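You operate a simulated robot arm through the tools that you are given. There is no shell and no other tool. Be economical: measure what you need, move in short steps, check, and stop when the job is done.

You are at the controls of a simulated two-armed robot. One attempt, no reset.

Task
Put one of the steel nuts from the bench edge beside the balance on the railed tray no. 57. Put the grey bucket on the top of the table with the round lid away on the open shelf under the work top. Fetch the blue brush and set it on the upper shelf of the far open bay. Put the label block marked "No. 29" from the railed tray no. 57 on top of the cream carton there. Open the bottles cupboard door, take the yellow clip from the middle of the bench and leave it on the upper shelf of the bottles cupboard, then shut the door. Shut the racks cupboard door. Press the meter read button three times. Put the pipe piece from the third shelf from the top of the tall shelving on the back of the near bench. The order is free. Set down upright: pipe piece.

The check looks at the end state, three seconds after you hand in, the way a careful person would. Anything else that was tipped, shoved, dropped, spilled or broken makes it a failure. Lids that push on must go on centred and level and be pressed home; caps that screw on are set level and turned clockwise until they are tight.

Robot
Two 7-joint arms with two-finger parallel grippers on one trunk, on a base that drives. Base frame: it is fixed to the floor where the robot stands at the start and does not move with it; the origin is under the middle of the robot, x ahead of it, y to its left, z up; the surface under the hand at the start is at about z = 900. Lengths are in mm, angles in degrees, forces in N, time in s.
The left shoulder is at the start at [60, 189, 1203], the right one opposite. With the tool pointing down near the work surface each hand reaches from about 100 to 660 mm from the robot's upright axis, wherever it stands, measured 20 degrees to its own side. Places, roughly: back of the near bench [800, 3200, 900]; blue brush (7x5x6 cm) [2500, -3100, 900]; bottles cupboard door [300, 3000, 400]; carton [-1500, -2000, 1000]; grey bucket [2750, -750, 750]; label block [-1250, -2000, 1000]; meter read button [400, 2700, 1000]; open shelf under the work top [400, 5500, 200]; pipe piece (5x5x5 cm) [2800, 4800, 900]; racks cupboard door [0, 2600, 400]; railed tray No. 57 [-1400, -1900, 900]; steel nut (5x4x3 cm) [500, -400, 900]; upper shelf of the bottles cupboard [500, 3000, 400]; upper shelf of the far open bay [500, 600, 400]; yellow clip (3x3x6 cm) [300, 1700, 900]. Payload 3.43 kg a hand.
Tool frame (each hand has its own): the origin (TCP) lies between the finger pads and is the grasp point; the fingertips stand 30 mm ahead of it; z points along the fingers, y is the line along which they close. Largest opening 94 mm; finger width 28, thickness 10; the body of the gripper, 50 by 96 mm, starts 55 mm behind the TCP.
Orientation is that of the tool frame in the base frame, as [roll, pitch, yaw] about the fixed x, y, z axes, in that order (R = Rz(yaw) Ry(pitch) Rx(roll)). With the fingers straight down and closing along the base's y, the tool's x points along the base's -x, its y along +y and its z along -z.

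Tools
- The arms move only by the tool servo_tool. It takes "left_commands", "right_commands" or both (then of equal length, played together; a hand with none holds still); each is one flat list of numbers, 7 for each row, row after row: the shift along the tool's x, y, z in mm, then the turn, a rotation vector about the tool's x, y, z in degrees, then the finger opening in mm, from 0 to 94. In form: [tx, ty, tz, wx, wy, wz, grip, tx, ty, tz, wx, wy, wz, grip, ...]. A call has 1 to 8 rows; each row is the pose to reach, as a shift and turn from the pose commanded when the call began, along the tool's axes at that moment. A row lasts 0.2 s, in which the tool goes at most 50 mm and 8.6 degrees; a call with a longer step from one row to the next is refused whole, and so is a gripper value outside its range. A pose out of reach is approached as far as the arm can. The call stops where the force on the tool passes 40 N (or 10 N more than at its start, if that is more) or the arm is blocked; 0.2 s more then pass. The fingers move at their own pace (about 153 mm/s each) and stop on an object; they squeeze with about 29 N. The grip force told is the motor's: it shows also when the fingers shut on nothing. Time passes only in rows, and 0.2 s behind the last, so rows that repeat a pose let the fingers close. The reply holds the time, the measured pose of the TCP, the force on the tool along the base axes, the opening and the grip force, in the units named above and with some noise, with the torque about the TCP (base axes, N m) and any sound that the robot's microphone picked up.
- Cameras (640 x 400 px; columns grow to the right, rows downward): "scene" is now at [4.2, 21, 1744.2]; the picture's right is [0.16, -0.99, 0.00], its down [-0.89, -0.15, -0.44] and it looks along [0.43, 0.07, -0.90] (base axes); focal length 272 px, centre (320, 200). "left" rides on the left gripper at [76, -14, -103] in its tool frame; the picture's right is [0.18, 0.98, 0.00], its down [-0.75, 0.14, -0.64] and it looks along [-0.63, 0.12, 0.77] (tool axes); focal length 243 px, centre (320, 200). "right" rides on the right gripper at [76, 14, -103] in its tool frame; the picture's right is [-0.18, 0.98, 0.00], its down [-0.75, -0.14, -0.64] and it looks along [-0.63, -0.12, 0.77] (tool axes); focal length 243 px, centre (320, 200).
- camera(camera): a new picture of that camera. No time passes.
- raise_lower(by): slides the trunk up (or, below 0, down) by that many mm; the arms and the scene camera ride with it, the base frame stays. It gives what a move gives, with no picture.
- roll_base(legs): drives the robot by 1 to 6 legs, each [ahead, left, turn to the left] in mm, mm and degrees, along the robot's own axes; the way and the turn of a leg run together, so that a leg with both is an arc; at most 1500 mm and 180 degrees a leg. The arms and the cameras ride along, it lands a little off, and it stops where it bumps. It gives what a move gives.
- aim_head(pan, tilt): turns the head with the scene camera to pan (to the left, within 86 degrees either way) and tilt (down, from -29 to 69), counted from straight ahead of the robot. It gives what a move gives.
- measure_at(camera, pixels): for up to 12 pixels [column, row] of the newest picture of that camera ("zoom" is the newest enlarged one), the place [x, y, z] in the base frame of the surface seen there, good to about 2 mm, but the place of the scene camera against the robot may be out by one fixed shift of up to 25 mm in any direction. No time passes.
- zoom(camera, box): a new picture of the part [left, top, right, bottom] of that camera's present view, enlarged. No time passes.
- sign_off(): hands the job in; it is judged then, once.

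Go step by step. Measure first, check grasps and placings, and put right what went wrong. The budget is 322 turns and 196 pictures, counting those below and the enlarged ones. Unless the task says otherwise, let go and move clear before handing in, and close with one line.

The tools are called as name(argument=value, ...) on one line, values as JSON. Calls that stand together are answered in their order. servo_tool: Moves the arms, as the interface text tells. Its arguments: {"type":"object","properties":{"left_commands":{"type":"array"},"right_commands":{"type":"array"}},"required":[]} The other tools are called the same way: raise_lower (by) slides the trunk up or down; roll_base (legs) drives the base; aim_head (pan, tilt) turns the head that bears the scene camera; camera (camera) takes a picture; measure_at (camera, pixels) gives the place of the surface under pixels of a picture; zoom (camera, box) takes an enlarged picture of a part of a camera's view; sign_off () hands the job in.

At the start:

```text
t: 0.0
left_tool_pos: [360.5, 315.0, 1122.8]
left_tool_rot: [179.9, -0.1, -180.0]
left_wrist_force: [-0.2, 0.7, -0.6]
left_torque: [0.02, -0.05, -0.01]
left_grip_width: 94.3
left_finger_force: 0.0
right_tool_pos: [281.2, -55.1, 1145.6]
right_tool_rot: [-180.0, 0.0, 180.0]
right_wrist_force: [-0.9, -0.2, -0.9]
right_torque: [0.01, 0.01, 0.04]
right_grip_width: 94.0
right_finger_force: 0.0
trunk travel left (down, up): [-875.0, 115.0]
robot x, y, heading: [-0.6, -1.1, -0.4]
head pan, tilt: [9.4, 64.1]
```

scene: 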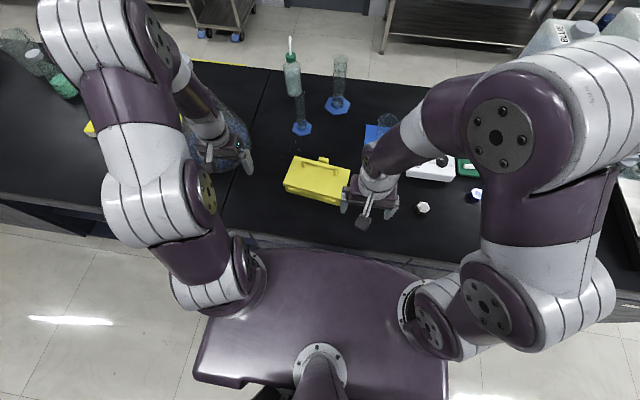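
right: 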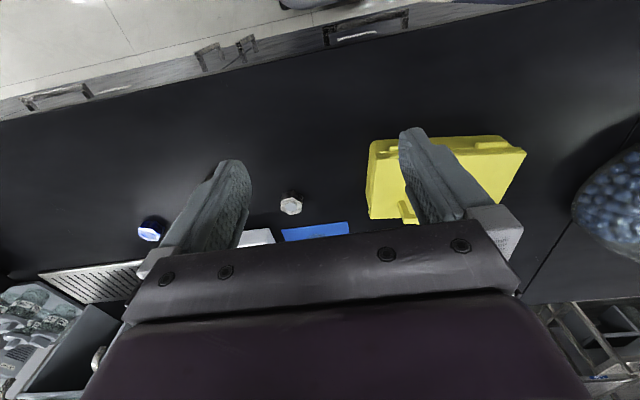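
left: 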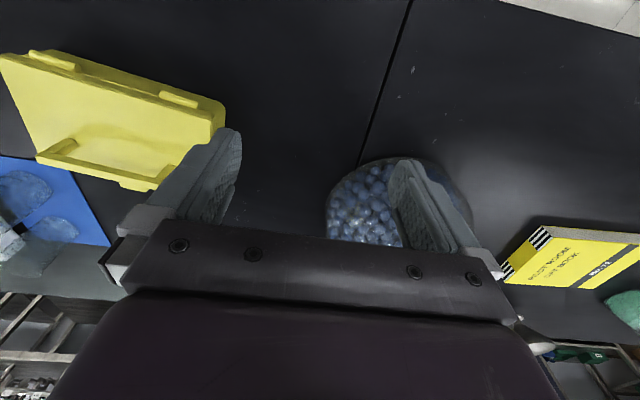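

The start pictures show the bench ahead with a yellow case, and the arms in the way of the rest. I'll look around with the head to survey the surroundings.

aim_head(pan=-50, tilt=35)

camera(camera="scene")

aim_head(pan=50, tilt=25)

camera(camera="scene")

aim_head(pan=0, tilt=15)

camera(camera="scene")

```text
t: 1.3
left_tool_pos: [360.6, 316.0, 1121.2]
left_tool_rot: [-179.9, 0.0, -180.0]
left_wrist_force: [0.1, -0.1, 0.3]
left_torque: [-0.01, 0.05, 0.01]
left_grip_width: 94.2
left_finger_force: 0.1
right_tool_pos: [280.0, -55.7, 1147.6]
right_tool_rot: [179.9, 0.0, 179.9]
right_wrist_force: [-0.1, 0.0, 0.3]
right_torque: [-0.01, 0.02, -0.02]
right_grip_width: 94.1
right_finger_force: 0.1
trunk travel left (down, up): [-875.0, 115.0]
robot x, y, heading: [0.8, -3.2, -0.0]
head pan, tilt: [-50.0, 35.0]
```

```text
192 pictures are left
```

scene: 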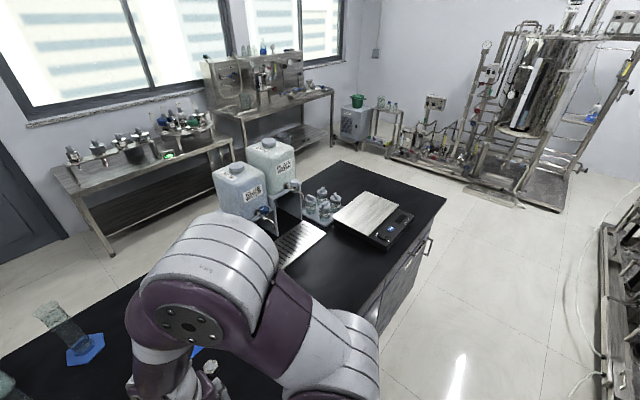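

```text
t: 3.0
left_tool_pos: [361.1, 315.1, 1122.8]
left_tool_rot: [180.0, 0.0, 179.9]
left_wrist_force: [0.2, 0.6, 0.4]
left_torque: [0.02, -0.03, -0.01]
left_grip_width: 94.0
left_finger_force: 0.0
right_tool_pos: [281.5, -55.6, 1146.5]
right_tool_rot: [-180.0, 0.0, -180.0]
right_wrist_force: [0.5, -0.1, 0.1]
right_torque: [-0.02, -0.04, 0.01]
right_grip_width: 94.0
right_finger_force: 0.1
trunk travel left (down, up): [-875.0, 115.0]
robot x, y, heading: [0.0, 3.2, -0.1]
head pan, tilt: [50.0, 25.0]
```

```text
191 pictures are left
```

scene: 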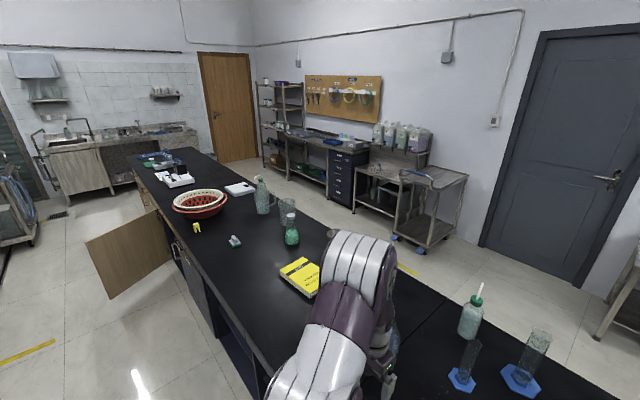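

```text
t: 4.2
left_tool_pos: [361.7, 313.7, 1121.8]
left_tool_rot: [180.0, 0.1, 180.0]
left_wrist_force: [-0.9, -0.6, 0.0]
left_torque: [-0.03, 0.03, 0.03]
left_grip_width: 93.9
left_finger_force: 0.0
right_tool_pos: [280.0, -55.2, 1146.2]
right_tool_rot: [-180.0, 0.0, -179.9]
right_wrist_force: [-0.3, 0.2, 0.2]
right_torque: [0.01, 0.01, 0.01]
right_grip_width: 94.0
right_finger_force: 0.0
trunk travel left (down, up): [-875.0, 115.0]
robot x, y, heading: [-0.6, 1.4, 0.2]
head pan, tilt: [0.0, 15.0]
```

```text
190 pictures are left
```

scene: 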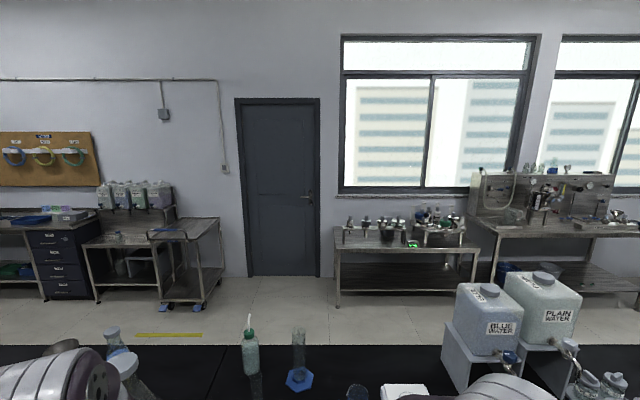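

The bench runs along y in front of the robot, with the open racks door farther to the left. I'll measure the candidate nuts in the right camera and zoom on them.

zoom(camera="right", box=[60, 150, 380, 350])

measure_at(camera="right", pixels=[[290, 203], [150, 228], [260, 160], [330, 50], [250, 70], [450, 150]])

aim_head(pan=-30, tilt=60)

camera(camera="scene")

```text
2.00 times, centred on (220, 250) of right
```

zoom: 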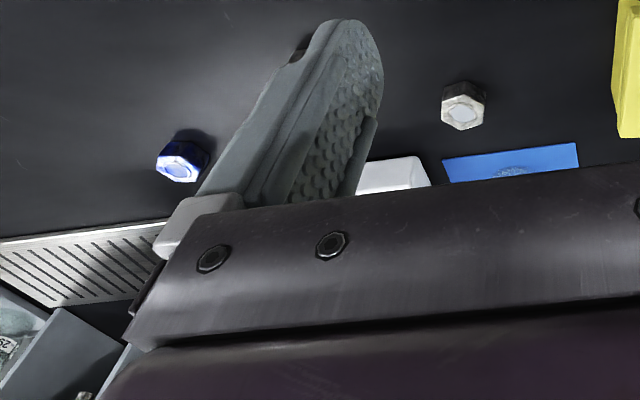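

```text
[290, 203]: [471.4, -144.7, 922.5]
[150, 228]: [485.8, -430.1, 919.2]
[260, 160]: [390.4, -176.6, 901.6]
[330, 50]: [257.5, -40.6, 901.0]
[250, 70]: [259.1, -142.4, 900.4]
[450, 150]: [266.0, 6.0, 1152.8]
```

```text
t: 5.3
left_tool_pos: [361.6, 313.8, 1123.7]
left_tool_rot: [-180.0, 0.0, 180.0]
left_wrist_force: [-1.5, 0.1, -0.4]
left_torque: [0.0, -0.03, -0.01]
left_grip_width: 93.9
left_finger_force: 0.1
right_tool_pos: [280.3, -55.2, 1147.1]
right_tool_rot: [-180.0, 0.1, -180.0]
right_wrist_force: [-0.2, -0.4, 0.0]
right_torque: [0.0, 0.0, 0.0]
right_grip_width: 93.9
right_finger_force: 0.1
trunk travel left (down, up): [-875.0, 115.0]
robot x, y, heading: [-1.8, -2.6, -0.2]
head pan, tilt: [-30.0, 60.0]
```

```text
188 pictures are left
```

scene: 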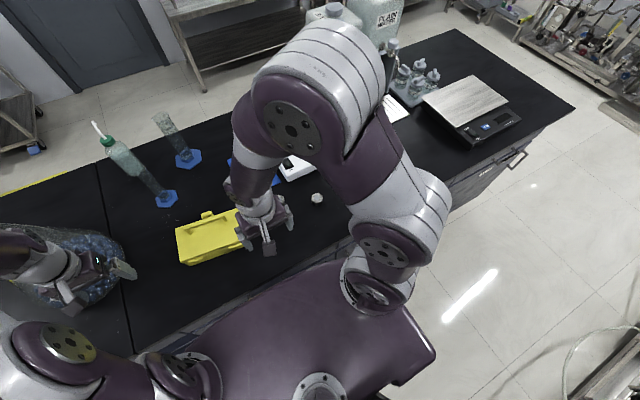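

The white nut is at (471,-145) and the blue-looking one at (486,-430), nearer the balance. I'll drive right to see the bench edge beside the balance better.

roll_base(legs=[[0, -450, 0]])

camera(camera="right")

camera(camera="scene")

```text
t: 8.0
left_tool_pos: [359.6, -118.3, 1122.6]
left_tool_rot: [-179.8, 0.1, -178.9]
left_wrist_force: [-0.1, 0.0, 0.1]
left_torque: [-0.01, -0.01, 0.03]
left_grip_width: 94.1
left_finger_force: 0.1
right_tool_pos: [284.7, -490.5, 1145.9]
right_tool_rot: [-180.0, -0.1, -178.9]
right_wrist_force: [0.1, -0.1, 0.3]
right_torque: [0.0, -0.01, 0.02]
right_grip_width: 94.0
right_finger_force: 0.1
trunk travel left (down, up): [-875.0, 115.0]
robot x, y, heading: [2.0, -446.8, 1.0]
head pan, tilt: [-30.0, 60.0]
```

```text
187 pictures are left
```

right: 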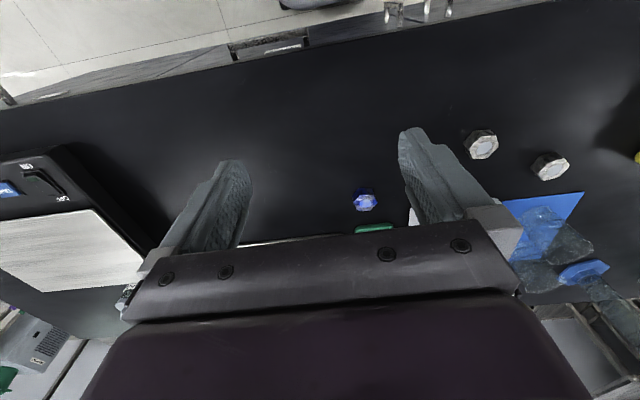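

```text
186 pictures are left
```

scene: 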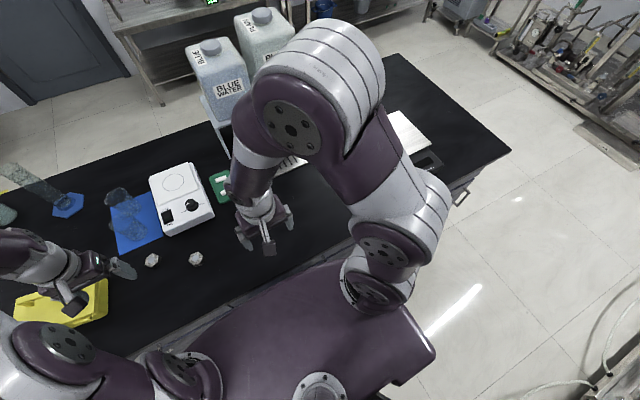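

Two steel nuts show at right-camera (481,144) and (550,166); the blue one (364,200) is the odd one out. I'll measure them along with some fingertips for scene-camera calibration.

zoom(camera="right", box=[320, 80, 640, 280])

measure_at(camera="right", pixels=[[484, 146], [552, 169], [362, 202], [481, 130], [470, 145], [497, 140], [412, 135], [240, 165]])

measure_at(camera="scene", pixels=[[196, 258], [152, 260], [268, 248], [246, 240], [289, 222], [180, 205]])

```text
2.00 times, centred on (480, 180) of right
```

zoom: 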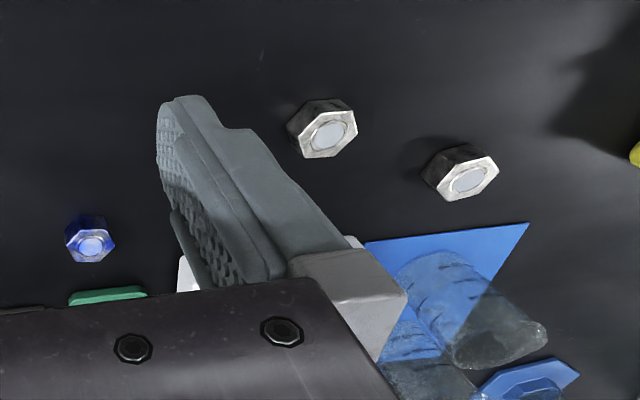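

```text
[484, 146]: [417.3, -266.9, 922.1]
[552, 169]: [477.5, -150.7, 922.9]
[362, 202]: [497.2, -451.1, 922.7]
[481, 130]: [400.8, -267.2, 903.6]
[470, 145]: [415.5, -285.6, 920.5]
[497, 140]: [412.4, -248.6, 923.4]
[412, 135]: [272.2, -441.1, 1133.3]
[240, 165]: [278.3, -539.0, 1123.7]
```

```text
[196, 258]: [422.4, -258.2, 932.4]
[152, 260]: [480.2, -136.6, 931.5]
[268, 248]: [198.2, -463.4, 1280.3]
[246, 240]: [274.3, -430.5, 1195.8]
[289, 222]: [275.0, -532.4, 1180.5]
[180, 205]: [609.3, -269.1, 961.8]
```

The scene camera reads about (+4,+11,+9) off. I'll bring the left hand above the first nut at (414,-267).

servo_tool(left_commands=[-12.8, -37.5, 23, 0, 0, 0, 94, -25.6, -75, 46, 0, 0, 0, 94, -38.4, -112.5, 69, 0, 0, 0, 94, -51.1, -150, 92, 0, 0, 0, 94, -51.1, -150, 92, 0, 0, 0, 94])

camera(camera="left")

```text
t: 9.2
left_tool_pos: [415.4, -268.5, 1029.5]
left_tool_rot: [-180.0, 0.0, -178.9]
left_wrist_force: [0.4, -0.2, 0.5]
left_torque: [-0.01, -0.01, 0.04]
left_grip_width: 94.1
left_finger_force: 0.0
right_tool_pos: [285.6, -490.0, 1146.8]
right_tool_rot: [180.0, 0.0, -178.9]
right_wrist_force: [0.9, 1.2, 0.0]
right_torque: [-0.02, 0.01, 0.02]
right_grip_width: 94.1
right_finger_force: 0.0
trunk travel left (down, up): [-875.0, 115.0]
robot x, y, heading: [0.7, -439.4, 1.3]
head pan, tilt: [-30.0, 60.0]
```

```text
184 pictures are left
```

left: 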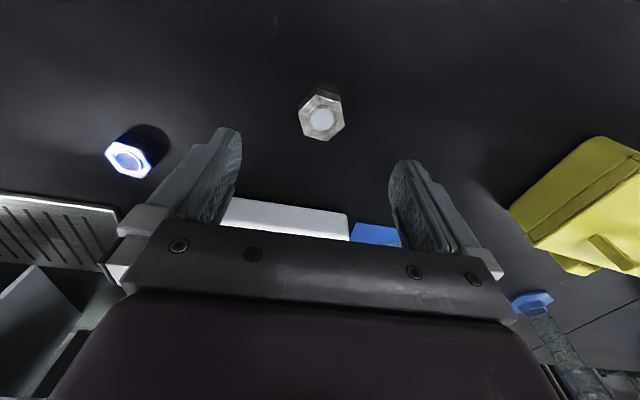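

The nut shows at (320,118) between the fingers; I'll measure its centre and corners.

measure_at(camera="left", pixels=[[320, 119], [302, 108], [342, 100], [345, 128], [327, 140], [303, 128], [230, 135]])

zoom(camera="left", box=[280, 80, 360, 150])

```text
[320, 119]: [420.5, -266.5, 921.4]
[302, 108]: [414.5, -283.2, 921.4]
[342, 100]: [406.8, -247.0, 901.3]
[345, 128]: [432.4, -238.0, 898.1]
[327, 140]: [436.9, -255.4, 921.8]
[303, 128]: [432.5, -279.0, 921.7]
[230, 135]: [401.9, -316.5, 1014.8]
```

```text
5.71 times, centred on (320, 115) of left
```

zoom: 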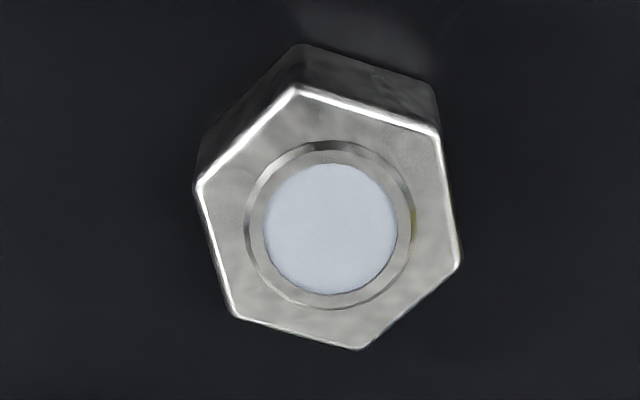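

Nut centre is (420.5,-266.5) with its flats turned about 12° from x. I'll turn 11°, go down, grip and lift.

servo_tool(left_commands=[-5.6, 2, 30, 0, 0, -6, 94, -5.6, 2, 60, 0, 0, -11, 94, -5.6, 2, 85, 0, 0, -11, 94, -5.6, 2, 95, 0, 0, -11, 94, -5.6, 2, 95, 0, 0, -11, 30, -5.6, 2, 95, 0, 0, -11, 30, -5.6, 2, 95, 0, 0, -11, 30, -5.6, 2, 60, 0, 0, -11, 30])

camera(camera="left")

```text
t: 11.0
left_tool_pos: [417.5, -267.1, 971.7]
left_tool_rot: [180.0, 0.0, -167.8]
left_wrist_force: [-0.1, 0.3, -0.8]
left_torque: [-0.01, -0.08, 0.04]
left_grip_width: 40.7
left_finger_force: 28.8
right_tool_pos: [283.2, -491.3, 1145.6]
right_tool_rot: [-180.0, 0.1, -178.9]
right_wrist_force: [0.3, 0.2, -0.3]
right_torque: [-0.03, 0.0, -0.01]
right_grip_width: 94.0
right_finger_force: 0.0
trunk travel left (down, up): [-875.0, 115.0]
robot x, y, heading: [1.9, -440.0, 1.0]
head pan, tilt: [-30.0, 60.0]
```

```text
182 pictures are left
```

left: 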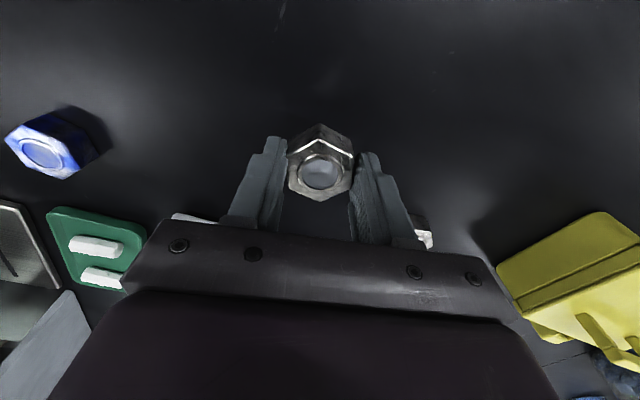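

Nut held at 40.7 mm. I'll raise and retract the hand, back off from the bench and turn toward the tray side.

servo_tool(left_commands=[0, 0, -50, 0, 0, 0, 30, 30, 0, -100, 0, 0, 0, 30, 60, 30, -130, 0, 0, 0, 30, 90, 60, -150, 0, 0, 0, 30])

roll_base(legs=[[-350, 0, 0], [0, 0, -120]])

aim_head(pan=0, tilt=30)

camera(camera="scene")

```text
refused: row 2 steps farther than a row can; nothing moved
```

```text
t: 18.3
left_tool_pos: [-405.6, -891.1, 970.2]
left_tool_rot: [-179.9, 0.0, 71.1]
left_wrist_force: [-0.6, -0.2, -1.8]
left_torque: [-0.04, 0.0, 0.01]
left_grip_width: 40.8
left_finger_force: 28.6
right_tool_pos: [-531.2, -661.8, 1145.7]
right_tool_rot: [-180.0, 0.0, 60.1]
right_wrist_force: [0.3, 0.0, 0.5]
right_torque: [-0.01, -0.02, -0.04]
right_grip_width: 93.9
right_finger_force: 0.0
trunk travel left (down, up): [-875.0, 115.0]
robot x, y, heading: [-342.8, -443.3, -119.9]
head pan, tilt: [-30.0, 60.0]
```

```text
t: 19.2
left_tool_pos: [-405.8, -890.8, 970.4]
left_tool_rot: [-180.0, 0.0, 71.2]
left_wrist_force: [0.5, -0.6, -0.5]
left_torque: [-0.01, -0.04, 0.01]
left_grip_width: 40.9
left_finger_force: 28.9
right_tool_pos: [-530.6, -661.5, 1146.6]
right_tool_rot: [180.0, 0.1, 60.1]
right_wrist_force: [-1.3, 0.2, 0.2]
right_torque: [-0.01, 0.01, 0.01]
right_grip_width: 94.0
right_finger_force: 0.0
trunk travel left (down, up): [-875.0, 115.0]
robot x, y, heading: [-341.8, -444.5, -120.0]
head pan, tilt: [0.0, 30.0]
```

```text
181 pictures are left
```

scene: 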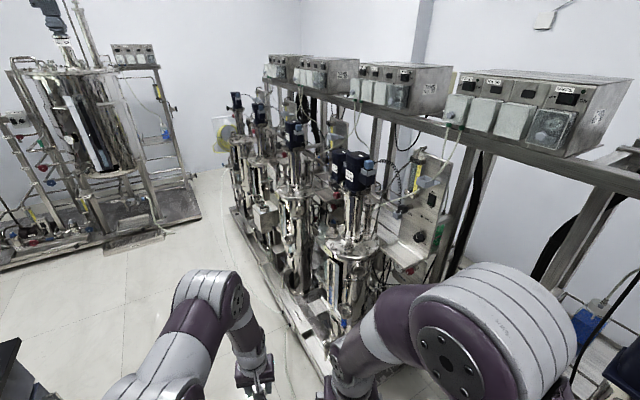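

The nut is still held. The tray should appear about (349,176); zooming there.

zoom(camera="scene", box=[210, 80, 450, 300])

measure_at(camera="scene", pixels=[[355, 165], [295, 130], [258, 113], [270, 215], [420, 190], [545, 130], [345, 255], [235, 210], [300, 320], [240, 230]])

```text
1.82 times, centred on (330, 190) of scene
```

zoom: 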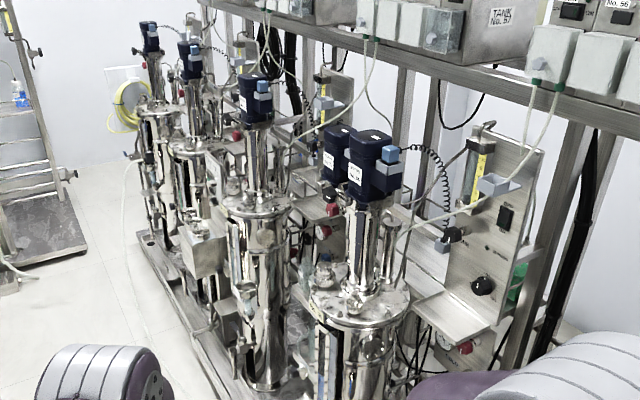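

```text
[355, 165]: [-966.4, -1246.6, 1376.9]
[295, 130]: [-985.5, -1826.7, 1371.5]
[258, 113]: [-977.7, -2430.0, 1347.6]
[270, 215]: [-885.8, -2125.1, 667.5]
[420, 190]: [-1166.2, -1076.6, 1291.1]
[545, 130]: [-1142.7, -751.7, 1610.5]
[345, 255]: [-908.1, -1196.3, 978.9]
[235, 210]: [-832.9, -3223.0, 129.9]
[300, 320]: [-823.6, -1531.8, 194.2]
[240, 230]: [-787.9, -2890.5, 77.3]
```

The reactor skid runs along y at x≈-800…-1200; the tray at x≈-1400 would be behind it. I'll look to both sides to see how it is reached.

aim_head(pan=-70, tilt=20)

camera(camera="scene")

aim_head(pan=30, tilt=20)

camera(camera="scene")

```text
t: 20.7
left_tool_pos: [-407.1, -890.8, 970.8]
left_tool_rot: [-180.0, -0.1, 71.1]
left_wrist_force: [0.1, -0.4, -0.9]
left_torque: [0.01, -0.01, 0.01]
left_grip_width: 40.7
left_finger_force: 29.3
right_tool_pos: [-530.5, -661.1, 1146.5]
right_tool_rot: [-180.0, 0.0, 60.0]
right_wrist_force: [-0.9, 0.3, 0.2]
right_torque: [0.0, 0.0, 0.0]
right_grip_width: 94.1
right_finger_force: 0.1
trunk travel left (down, up): [-875.0, 115.0]
robot x, y, heading: [-338.8, -447.9, -119.9]
head pan, tilt: [-70.0, 20.0]
```

```text
179 pictures are left
```

scene: 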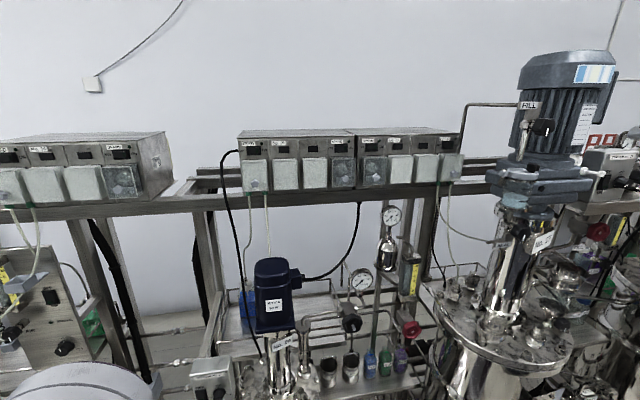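

```text
t: 22.4
left_tool_pos: [-406.5, -892.0, 970.6]
left_tool_rot: [179.9, -0.1, 71.1]
left_wrist_force: [-0.7, 0.4, -0.8]
left_torque: [0.0, -0.02, 0.03]
left_grip_width: 40.9
left_finger_force: 28.7
right_tool_pos: [-529.9, -661.5, 1146.8]
right_tool_rot: [180.0, 0.0, 60.2]
right_wrist_force: [0.4, 0.2, 0.1]
right_torque: [-0.03, -0.01, 0.02]
right_grip_width: 93.9
right_finger_force: 0.0
trunk travel left (down, up): [-875.0, 115.0]
robot x, y, heading: [-344.5, -444.2, -120.0]
head pan, tilt: [30.0, 20.0]
```

```text
178 pictures are left
```

scene: 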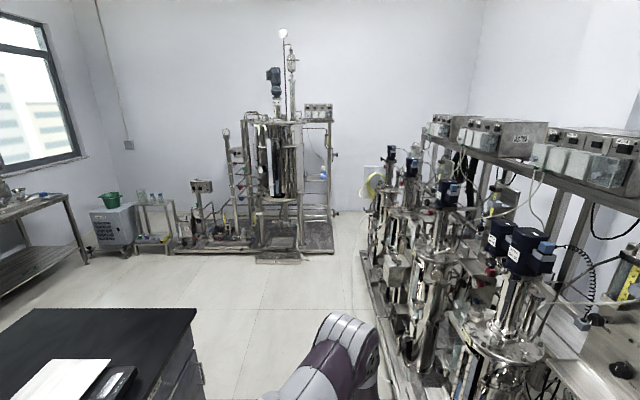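

Railed trays sit behind the reactors. I'll lift the left hand first, then drive down to y≈-1900 facing -x and look.

servo_tool(left_commands=[0, 0, -45, 0, 0, 0, 30, 20, 0, -85, 0, 0, 0, 30, 50, 0, -120, 0, 0, 0, 30, 80, 0, -150, 0, 0, 0, 30])

roll_base(legs=[[0, 0, 30], [1450, 250, 0], [0, 0, -90]])

aim_head(pan=0, tilt=30)

camera(camera="scene")

```text
t: 23.4
left_tool_pos: [-380.3, -812.9, 1123.2]
left_tool_rot: [179.9, 0.1, 71.1]
left_wrist_force: [0.2, 0.0, -0.4]
left_torque: [0.01, 0.03, 0.04]
left_grip_width: 40.3
left_finger_force: 28.9
right_tool_pos: [-529.4, -659.9, 1147.1]
right_tool_rot: [180.0, 0.1, 60.2]
right_wrist_force: [-0.2, 0.1, 0.8]
right_torque: [-0.02, 0.0, 0.01]
right_grip_width: 94.3
right_finger_force: 0.2
trunk travel left (down, up): [-875.0, 115.0]
robot x, y, heading: [-347.2, -445.0, -119.8]
head pan, tilt: [30.0, 20.0]
```

```text
t: 36.0
left_tool_pos: [-432.9, -2011.6, 1122.9]
left_tool_rot: [-180.0, 0.0, 9.4]
left_wrist_force: [-0.1, 0.2, -1.2]
left_torque: [0.0, 0.0, 0.04]
left_grip_width: 39.6
left_finger_force: 28.8
right_tool_pos: [-369.1, -1807.6, 1146.4]
right_tool_rot: [180.0, 0.0, -1.5]
right_wrist_force: [-0.7, 0.3, 0.1]
right_torque: [0.03, 0.04, -0.01]
right_grip_width: 94.1
right_finger_force: 0.1
trunk travel left (down, up): [-875.0, 115.0]
robot x, y, heading: [-92.9, -1869.2, 178.3]
head pan, tilt: [30.0, 20.0]
```

```text
t: 37.0
left_tool_pos: [-432.9, -2011.4, 1121.4]
left_tool_rot: [-180.0, 0.0, 9.4]
left_wrist_force: [0.5, -0.3, -1.8]
left_torque: [0.04, 0.03, 0.04]
left_grip_width: 39.7
left_finger_force: 29.3
right_tool_pos: [-368.2, -1807.1, 1145.8]
right_tool_rot: [-180.0, 0.1, -1.6]
right_wrist_force: [-0.7, 0.0, -0.3]
right_torque: [-0.02, -0.02, 0.0]
right_grip_width: 94.0
right_finger_force: 0.1
trunk travel left (down, up): [-875.0, 115.0]
robot x, y, heading: [-86.4, -1867.1, 178.5]
head pan, tilt: [0.0, 30.0]
```

```text
177 pictures are left
```

scene: 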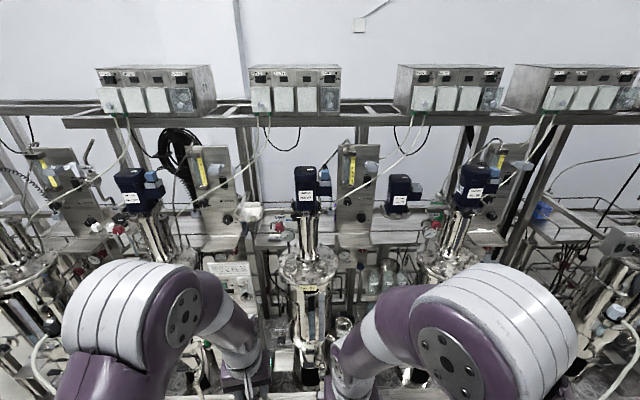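

I'll zoom in on the area between reactors and measure.

zoom(camera="scene", box=[180, 170, 340, 310])

zoom(camera="scene", box=[330, 170, 490, 310])

measure_at(camera="scene", pixels=[[230, 270], [248, 210], [275, 225], [255, 245], [373, 280], [390, 285], [370, 240], [420, 240], [305, 265], [210, 205], [240, 290], [430, 215]])

```text
2.86 times, centred on (260, 240) of scene
```

zoom: 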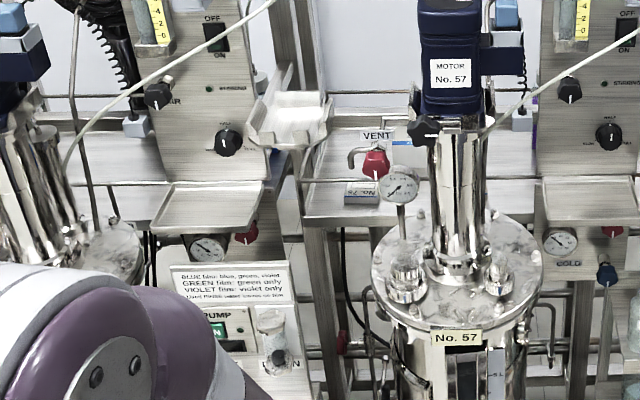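

```text
2.86 times, centred on (410, 240) of scene
```

zoom: 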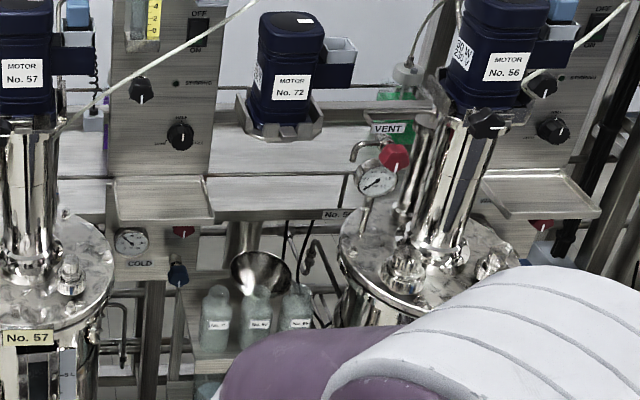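

```text
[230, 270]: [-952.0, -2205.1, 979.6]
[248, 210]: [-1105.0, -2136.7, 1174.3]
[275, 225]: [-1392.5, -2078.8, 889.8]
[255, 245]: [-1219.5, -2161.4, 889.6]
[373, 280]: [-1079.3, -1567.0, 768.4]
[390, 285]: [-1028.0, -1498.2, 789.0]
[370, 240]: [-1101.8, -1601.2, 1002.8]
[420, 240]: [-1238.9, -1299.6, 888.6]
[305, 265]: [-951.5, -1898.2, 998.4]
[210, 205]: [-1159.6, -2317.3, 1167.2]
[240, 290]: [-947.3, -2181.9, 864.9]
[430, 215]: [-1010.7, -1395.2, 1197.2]
```

The shelf behind tank 57 is the tray at z≈889, x≈-1220…-1400. I'll look at its content more closely and find where the wall lies behind.

measure_at(camera="scene", pixels=[[270, 30], [330, 185], [282, 188], [355, 255], [290, 225], [278, 216], [265, 218], [320, 218], [310, 240], [262, 255], [275, 250], [245, 260]])

zoom(camera="scene", box=[240, 190, 340, 260])

```text
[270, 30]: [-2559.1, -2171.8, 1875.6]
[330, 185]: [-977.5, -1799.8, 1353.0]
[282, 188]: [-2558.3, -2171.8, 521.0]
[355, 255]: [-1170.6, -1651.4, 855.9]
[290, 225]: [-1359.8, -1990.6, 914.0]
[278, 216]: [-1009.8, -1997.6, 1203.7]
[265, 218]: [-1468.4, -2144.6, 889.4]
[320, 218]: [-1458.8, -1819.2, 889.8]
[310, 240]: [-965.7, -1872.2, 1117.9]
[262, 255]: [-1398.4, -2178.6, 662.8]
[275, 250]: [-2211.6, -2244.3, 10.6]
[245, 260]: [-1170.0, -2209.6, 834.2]
```

```text
5.71 times, centred on (290, 225) of scene
```

zoom: 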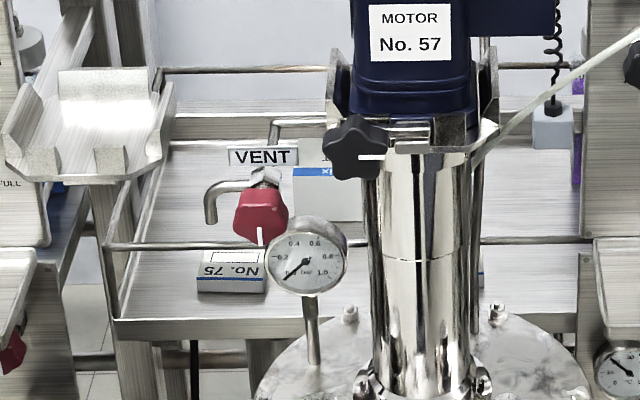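

The wall is at x≈-2559 and the floor at x≈-2200 is clear, so there's a corridor behind the skid and the labels read from there. I'll look for the way around at both ends.

aim_head(pan=60, tilt=25)

camera(camera="scene")

measure_at(camera="scene", pixels=[[320, 200], [360, 200], [400, 200], [300, 180], [340, 170], [280, 240], [250, 200], [200, 200], [430, 190]])

aim_head(pan=-65, tilt=25)

camera(camera="scene")

```text
t: 38.2
left_tool_pos: [-432.4, -2011.5, 1122.2]
left_tool_rot: [180.0, 0.0, 9.3]
left_wrist_force: [-0.9, -0.5, -1.5]
left_torque: [-0.01, 0.0, 0.0]
left_grip_width: 40.0
left_finger_force: 28.8
right_tool_pos: [-369.8, -1807.2, 1145.1]
right_tool_rot: [180.0, 0.1, -1.5]
right_wrist_force: [-0.3, 0.5, 0.2]
right_torque: [0.01, 0.01, 0.0]
right_grip_width: 94.1
right_finger_force: 0.1
trunk travel left (down, up): [-875.0, 115.0]
robot x, y, heading: [-88.4, -1871.8, 178.3]
head pan, tilt: [60.0, 25.0]
```

```text
173 pictures are left
```

scene: 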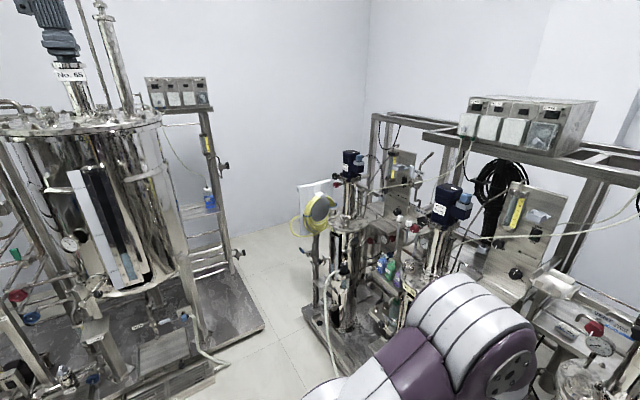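

```text
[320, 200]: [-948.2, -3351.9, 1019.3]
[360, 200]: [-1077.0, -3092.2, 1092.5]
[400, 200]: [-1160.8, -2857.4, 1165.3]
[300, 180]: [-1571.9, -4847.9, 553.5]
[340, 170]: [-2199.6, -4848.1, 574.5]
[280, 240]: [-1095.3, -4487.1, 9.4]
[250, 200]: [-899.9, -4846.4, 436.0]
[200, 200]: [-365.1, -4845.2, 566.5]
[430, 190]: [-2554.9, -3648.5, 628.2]
```

```text
t: 40.3
left_tool_pos: [-432.9, -2010.9, 1122.1]
left_tool_rot: [180.0, 0.0, 9.4]
left_wrist_force: [-0.1, -0.7, -0.9]
left_torque: [0.02, -0.02, -0.02]
left_grip_width: 39.6
left_finger_force: 28.8
right_tool_pos: [-368.7, -1807.4, 1146.2]
right_tool_rot: [180.0, -0.1, -1.6]
right_wrist_force: [-0.4, 0.3, -0.5]
right_torque: [-0.03, 0.01, -0.01]
right_grip_width: 94.1
right_finger_force: 0.1
trunk travel left (down, up): [-875.0, 115.0]
robot x, y, heading: [-89.5, -1870.6, 178.5]
head pan, tilt: [-65.0, 25.0]
```

```text
172 pictures are left
```

scene: 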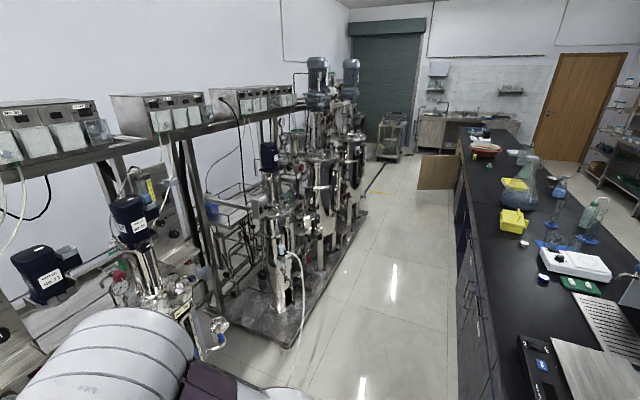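

The -y end looks passable between the hose stand and the far wall. I'll measure the floor there from a fresh picture.

aim_head(pan=75, tilt=35)

camera(camera="scene")

measure_at(camera="scene", pixels=[[310, 250], [340, 240], [345, 270], [350, 300], [330, 320], [350, 210], [375, 190], [390, 215], [370, 250], [400, 180]])

```text
t: 42.5
left_tool_pos: [-432.1, -2010.2, 1120.9]
left_tool_rot: [179.9, 0.0, 9.4]
left_wrist_force: [-0.3, -1.1, -1.6]
left_torque: [0.0, 0.03, 0.03]
left_grip_width: 39.3
left_finger_force: 29.0
right_tool_pos: [-367.8, -1807.7, 1146.6]
right_tool_rot: [-180.0, 0.0, -1.7]
right_wrist_force: [0.5, 0.0, 1.0]
right_torque: [-0.01, -0.01, 0.01]
right_grip_width: 94.0
right_finger_force: 0.0
trunk travel left (down, up): [-875.0, 115.0]
robot x, y, heading: [-89.8, -1867.5, 178.4]
head pan, tilt: [75.0, 35.0]
```

```text
171 pictures are left
```

scene: 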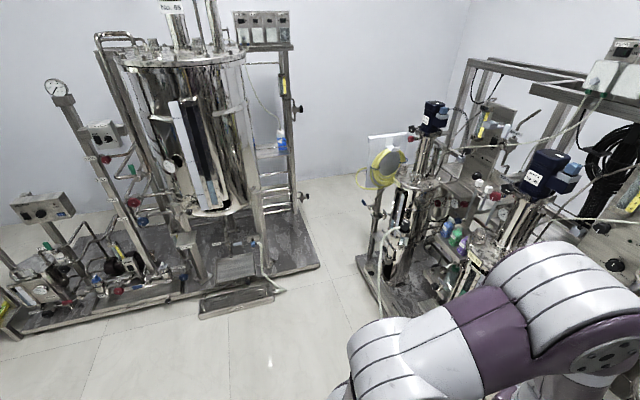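

```text
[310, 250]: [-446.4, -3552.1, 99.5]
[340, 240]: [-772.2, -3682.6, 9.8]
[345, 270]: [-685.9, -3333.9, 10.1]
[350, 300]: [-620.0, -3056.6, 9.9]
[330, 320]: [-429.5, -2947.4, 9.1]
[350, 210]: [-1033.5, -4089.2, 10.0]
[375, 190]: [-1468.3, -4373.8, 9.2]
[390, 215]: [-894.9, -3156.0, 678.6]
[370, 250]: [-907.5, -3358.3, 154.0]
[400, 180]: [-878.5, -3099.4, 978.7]
```

Gap between rig plate and skid corner is uncertain; measuring the corners exactly.

measure_at(camera="scene", pixels=[[319, 265], [300, 208], [285, 290], [355, 256], [360, 285], [376, 318], [358, 240], [362, 215], [322, 262], [200, 317]])

zoom(camera="scene", box=[240, 160, 440, 330])

```text
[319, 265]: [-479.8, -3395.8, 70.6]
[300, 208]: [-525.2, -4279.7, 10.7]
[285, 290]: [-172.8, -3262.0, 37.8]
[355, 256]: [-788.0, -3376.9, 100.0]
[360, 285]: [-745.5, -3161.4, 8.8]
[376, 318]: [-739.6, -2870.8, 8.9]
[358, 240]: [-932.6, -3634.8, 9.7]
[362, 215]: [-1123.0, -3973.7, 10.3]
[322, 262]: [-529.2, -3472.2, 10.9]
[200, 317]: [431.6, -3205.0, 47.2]
```

```text
2.35 times, centred on (340, 245) of scene
```

zoom: 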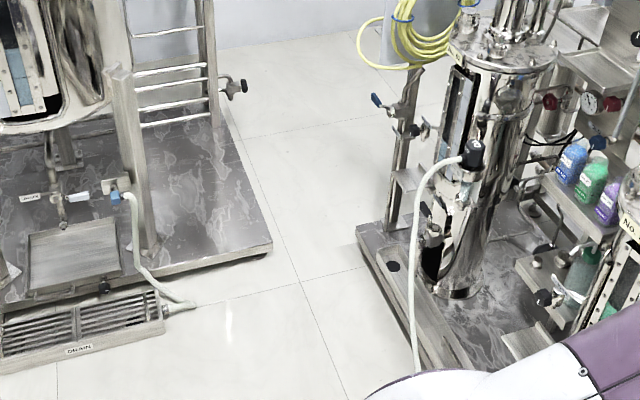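

The gap there is only 300 mm, too narrow. I'll turn to face +y, centre in the aisle and look to the other end.

roll_base(legs=[[0, 0, -88], [1500, 170, 0], [500, 0, 0]])

aim_head(pan=15, tilt=25)

camera(camera="scene")

```text
refused: leg 2 is longer than a leg can be; nothing moved
```

```text
t: 43.8
left_tool_pos: [-432.4, -2011.2, 1121.6]
left_tool_rot: [-180.0, 0.0, 9.4]
left_wrist_force: [0.6, -0.3, -1.2]
left_torque: [-0.02, 0.03, -0.01]
left_grip_width: 39.3
left_finger_force: 29.0
right_tool_pos: [-369.0, -1807.0, 1146.3]
right_tool_rot: [-180.0, 0.0, -1.7]
right_wrist_force: [0.2, 0.2, 0.1]
right_torque: [0.01, 0.01, -0.05]
right_grip_width: 94.2
right_finger_force: 0.0
trunk travel left (down, up): [-875.0, 115.0]
robot x, y, heading: [-90.0, -1867.6, 178.1]
head pan, tilt: [15.0, 25.0]
```

```text
169 pictures are left
```

scene: 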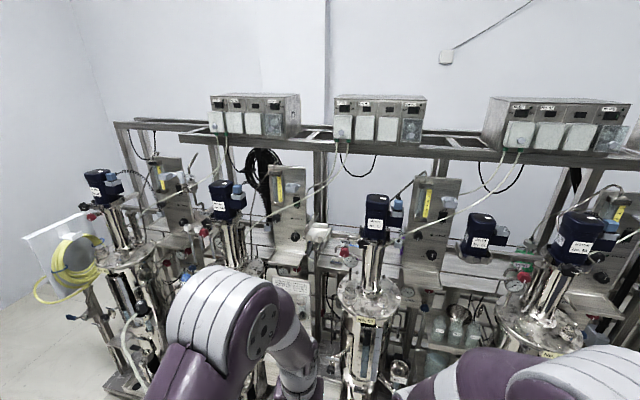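

The leg was too long and was refused; redoing with shorter legs.

roll_base(legs=[[0, 0, -88], [1400, 170, 0], [600, 0, 0]])

camera(camera="scene")

```text
t: 57.6
left_tool_pos: [-506.1, 478.5, 1121.2]
left_tool_rot: [179.9, 0.0, -76.7]
left_wrist_force: [0.0, 1.1, -1.1]
left_torque: [-0.02, -0.02, 0.0]
left_grip_width: 38.5
left_finger_force: 28.6
right_tool_pos: [-299.2, 429.4, 1145.9]
right_tool_rot: [180.0, 0.0, -87.6]
right_wrist_force: [0.4, -0.4, -0.1]
right_torque: [0.01, 0.01, 0.0]
right_grip_width: 94.0
right_finger_force: 0.0
trunk travel left (down, up): [-875.0, 115.0]
robot x, y, heading: [-341.2, 146.6, 92.2]
head pan, tilt: [15.0, 25.0]
```

```text
168 pictures are left
```

scene: 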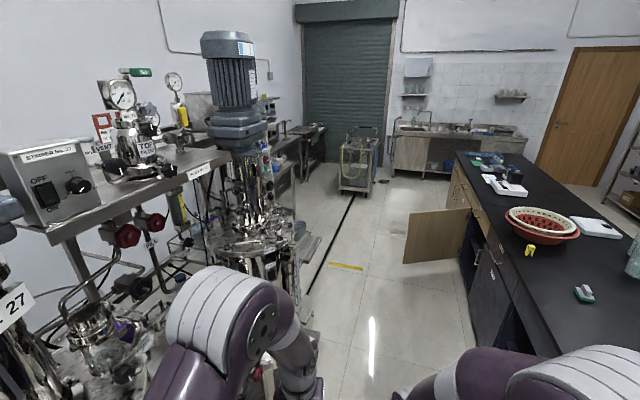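

Grip width has crept to 38.5, so I'll check the nut, and measure the skid's +y end.

camera(camera="left")

measure_at(camera="scene", pixels=[[310, 290], [320, 240], [300, 130], [310, 180], [280, 100], [350, 185], [225, 180], [180, 180], [300, 250], [405, 260]])

zoom(camera="scene", box=[150, 60, 400, 300])

```text
167 pictures are left
```

left: 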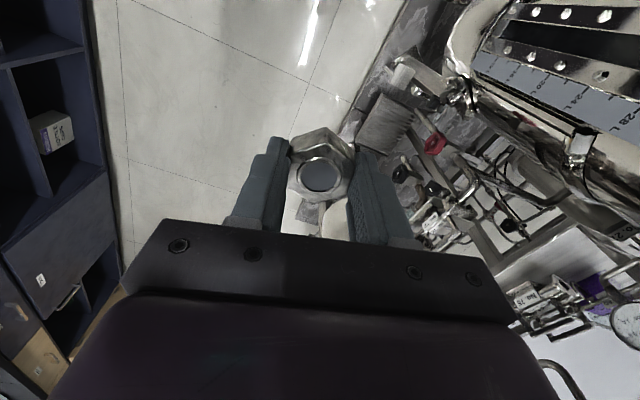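

```text
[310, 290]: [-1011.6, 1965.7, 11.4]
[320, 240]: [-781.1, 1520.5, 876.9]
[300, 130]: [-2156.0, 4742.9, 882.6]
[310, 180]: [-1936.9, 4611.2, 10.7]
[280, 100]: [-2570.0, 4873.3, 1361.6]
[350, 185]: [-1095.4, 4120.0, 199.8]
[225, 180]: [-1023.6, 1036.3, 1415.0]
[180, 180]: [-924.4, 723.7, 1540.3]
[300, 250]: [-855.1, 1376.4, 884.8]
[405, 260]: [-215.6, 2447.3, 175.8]
```

```text
1.67 times, centred on (275, 180) of scene
```

zoom: 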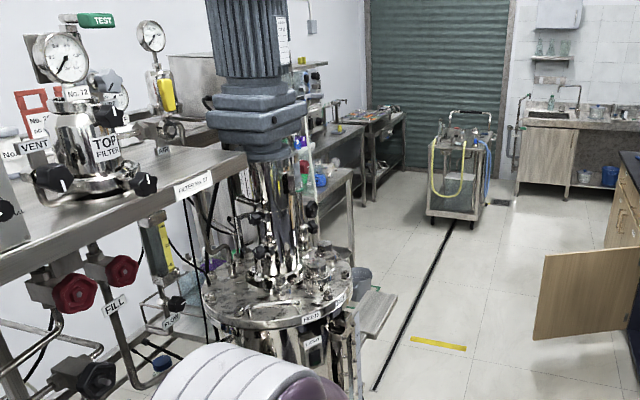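

The skid seems to end around y≈1600–1900. I'll drive up there and turn to look along -x behind it.

roll_base(legs=[[1450, -60, 0], [350, 50, 0], [0, 0, 60]])

aim_head(pan=35, tilt=30)

camera(camera="scene")

```text
t: 69.4
left_tool_pos: [-791.0, 1979.8, 1120.5]
left_tool_rot: [-180.0, 0.0, -17.4]
left_wrist_force: [0.1, -0.5, -1.0]
left_torque: [-0.03, -0.04, 0.02]
left_grip_width: 38.2
left_finger_force: 28.9
right_tool_pos: [-641.4, 2131.1, 1147.0]
right_tool_rot: [-179.9, 0.0, -28.4]
right_wrist_force: [-0.8, 0.1, 0.7]
right_torque: [0.0, -0.04, 0.01]
right_grip_width: 94.1
right_finger_force: 0.1
trunk travel left (down, up): [-875.0, 115.0]
robot x, y, heading: [-422.0, 1949.7, 151.6]
head pan, tilt: [15.0, 25.0]
```

```text
t: 70.2
left_tool_pos: [-791.6, 1978.3, 1121.4]
left_tool_rot: [-180.0, 0.0, -17.3]
left_wrist_force: [-0.3, -0.2, -2.2]
left_torque: [0.01, 0.03, -0.03]
left_grip_width: 38.6
left_finger_force: 28.6
right_tool_pos: [-641.1, 2132.1, 1147.4]
right_tool_rot: [-180.0, 0.0, -28.3]
right_wrist_force: [0.2, -0.7, 0.7]
right_torque: [-0.01, 0.04, -0.02]
right_grip_width: 93.9
right_finger_force: 0.0
trunk travel left (down, up): [-875.0, 115.0]
robot x, y, heading: [-423.5, 1949.9, 151.6]
head pan, tilt: [35.0, 30.0]
```

```text
165 pictures are left
```

scene: 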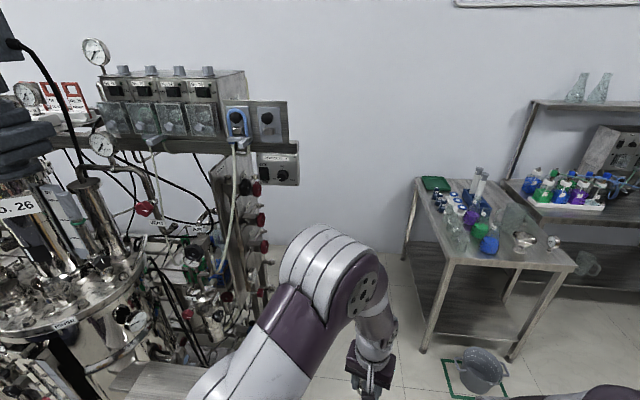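

There is an opening between the skid end (px ≈270) and a table (px ≈410). Measuring its width.

measure_at(camera="scene", pixels=[[395, 270], [405, 255], [425, 345], [440, 260], [265, 290], [290, 170], [265, 225], [415, 185], [270, 270], [350, 215], [450, 360], [170, 380]])

```text
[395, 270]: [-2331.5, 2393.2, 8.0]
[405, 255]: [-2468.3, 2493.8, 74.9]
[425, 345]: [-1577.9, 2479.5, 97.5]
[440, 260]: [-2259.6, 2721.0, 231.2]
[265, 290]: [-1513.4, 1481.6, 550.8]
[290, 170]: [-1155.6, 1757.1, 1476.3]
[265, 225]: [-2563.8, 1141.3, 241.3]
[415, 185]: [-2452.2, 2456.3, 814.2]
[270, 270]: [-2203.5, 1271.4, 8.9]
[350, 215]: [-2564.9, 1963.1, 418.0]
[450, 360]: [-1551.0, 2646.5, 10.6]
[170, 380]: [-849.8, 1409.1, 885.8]
```

The gap is about 700 mm wide (y 1757–2480). I'll pass through at y≈2115.

roll_base(legs=[[0, 0, 28.4], [0, -170, 0], [1300, 0, 0]])

aim_head(pan=60, tilt=35)

camera(camera="scene")

```text
t: 79.3
left_tool_pos: [-2078.3, 2000.2, 1121.0]
left_tool_rot: [-179.9, 0.0, 9.5]
left_wrist_force: [-0.1, -0.2, -0.7]
left_torque: [0.0, -0.01, -0.01]
left_grip_width: 38.5
left_finger_force: 29.2
right_tool_pos: [-2014.8, 2204.1, 1147.2]
right_tool_rot: [180.0, 0.0, -1.4]
right_wrist_force: [0.3, 0.3, 0.4]
right_torque: [0.01, -0.03, 0.03]
right_grip_width: 94.1
right_finger_force: 0.1
trunk travel left (down, up): [-875.0, 115.0]
robot x, y, heading: [-1735.1, 2145.3, 178.4]
head pan, tilt: [35.0, 30.0]
```

```text
t: 80.2
left_tool_pos: [-2078.7, 2001.8, 1121.6]
left_tool_rot: [180.0, 0.0, 9.5]
left_wrist_force: [0.1, -0.2, -1.1]
left_torque: [-0.01, -0.03, 0.0]
left_grip_width: 38.2
left_finger_force: 29.4
right_tool_pos: [-2015.8, 2203.3, 1147.3]
right_tool_rot: [-180.0, 0.2, -1.5]
right_wrist_force: [0.8, 0.2, -0.2]
right_torque: [-0.02, -0.01, 0.01]
right_grip_width: 94.0
right_finger_force: 0.0
trunk travel left (down, up): [-875.0, 115.0]
robot x, y, heading: [-1734.5, 2144.7, 178.5]
head pan, tilt: [60.0, 35.0]
```

```text
164 pictures are left
```

scene: 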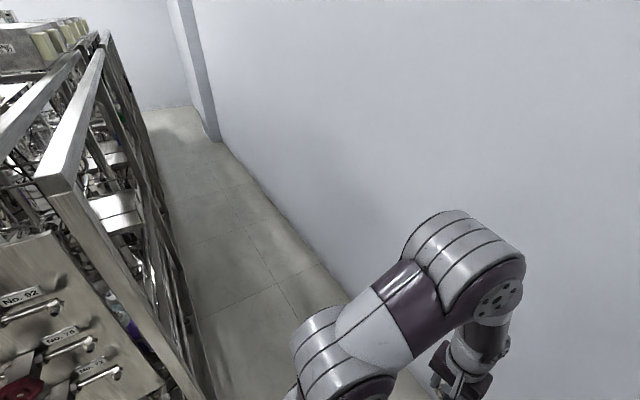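

The corridor is clear with a pillar at (205,110). Measuring its limits.

measure_at(camera="scene", pixels=[[210, 120], [180, 260], [200, 370], [168, 200], [155, 140], [60, 180], [195, 320], [215, 141]])

```text
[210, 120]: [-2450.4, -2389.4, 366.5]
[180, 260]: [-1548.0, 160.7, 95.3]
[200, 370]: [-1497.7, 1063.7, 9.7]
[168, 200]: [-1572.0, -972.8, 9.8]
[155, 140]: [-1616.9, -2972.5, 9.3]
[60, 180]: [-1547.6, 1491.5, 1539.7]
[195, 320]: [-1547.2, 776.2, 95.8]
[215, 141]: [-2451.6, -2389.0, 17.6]
```

Corridor x from -2560 to -1548. I'll go down its centre to y≈-1900.

roll_base(legs=[[310, 0, 0], [0, 0, 91.5], [1400, 0, 0], [1300, 0, 0]])

aim_head(pan=20, tilt=30)

camera(camera="scene")

```text
t: 98.6
left_tool_pos: [-1954.7, -854.9, 1121.1]
left_tool_rot: [-180.0, 0.0, 99.9]
left_wrist_force: [0.1, -0.7, -1.2]
left_torque: [0.05, -0.01, -0.01]
left_grip_width: 38.2
left_finger_force: 28.1
right_tool_pos: [-2159.1, -791.5, 1146.0]
right_tool_rot: [-180.0, -0.1, 88.9]
right_wrist_force: [-0.8, -0.3, -0.1]
right_torque: [0.01, -0.01, -0.01]
right_grip_width: 93.8
right_finger_force: 0.0
trunk travel left (down, up): [-875.0, 115.0]
robot x, y, heading: [-2101.9, -513.0, -91.1]
head pan, tilt: [60.0, 35.0]
```

```text
t: 99.7
left_tool_pos: [-1956.1, -855.7, 1121.1]
left_tool_rot: [-180.0, 0.0, 99.8]
left_wrist_force: [-0.3, 0.5, -1.3]
left_torque: [-0.02, -0.01, 0.03]
left_grip_width: 38.4
left_finger_force: 29.0
right_tool_pos: [-2159.9, -793.8, 1144.9]
right_tool_rot: [180.0, -0.1, 88.9]
right_wrist_force: [0.4, -0.2, -0.6]
right_torque: [0.0, 0.01, 0.01]
right_grip_width: 93.9
right_finger_force: 0.1
trunk travel left (down, up): [-875.0, 115.0]
robot x, y, heading: [-2098.2, -515.3, -91.1]
head pan, tilt: [20.0, 30.0]
```

```text
163 pictures are left
```

scene: 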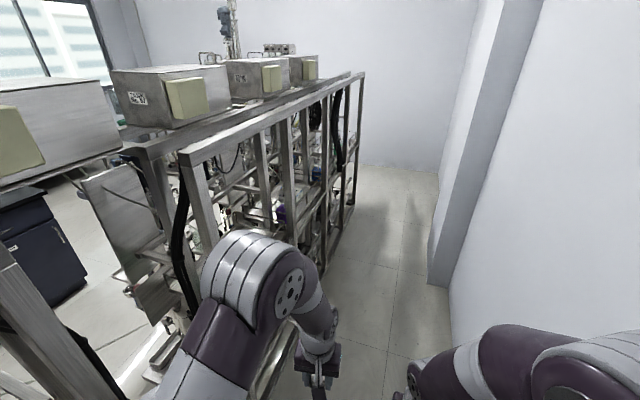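

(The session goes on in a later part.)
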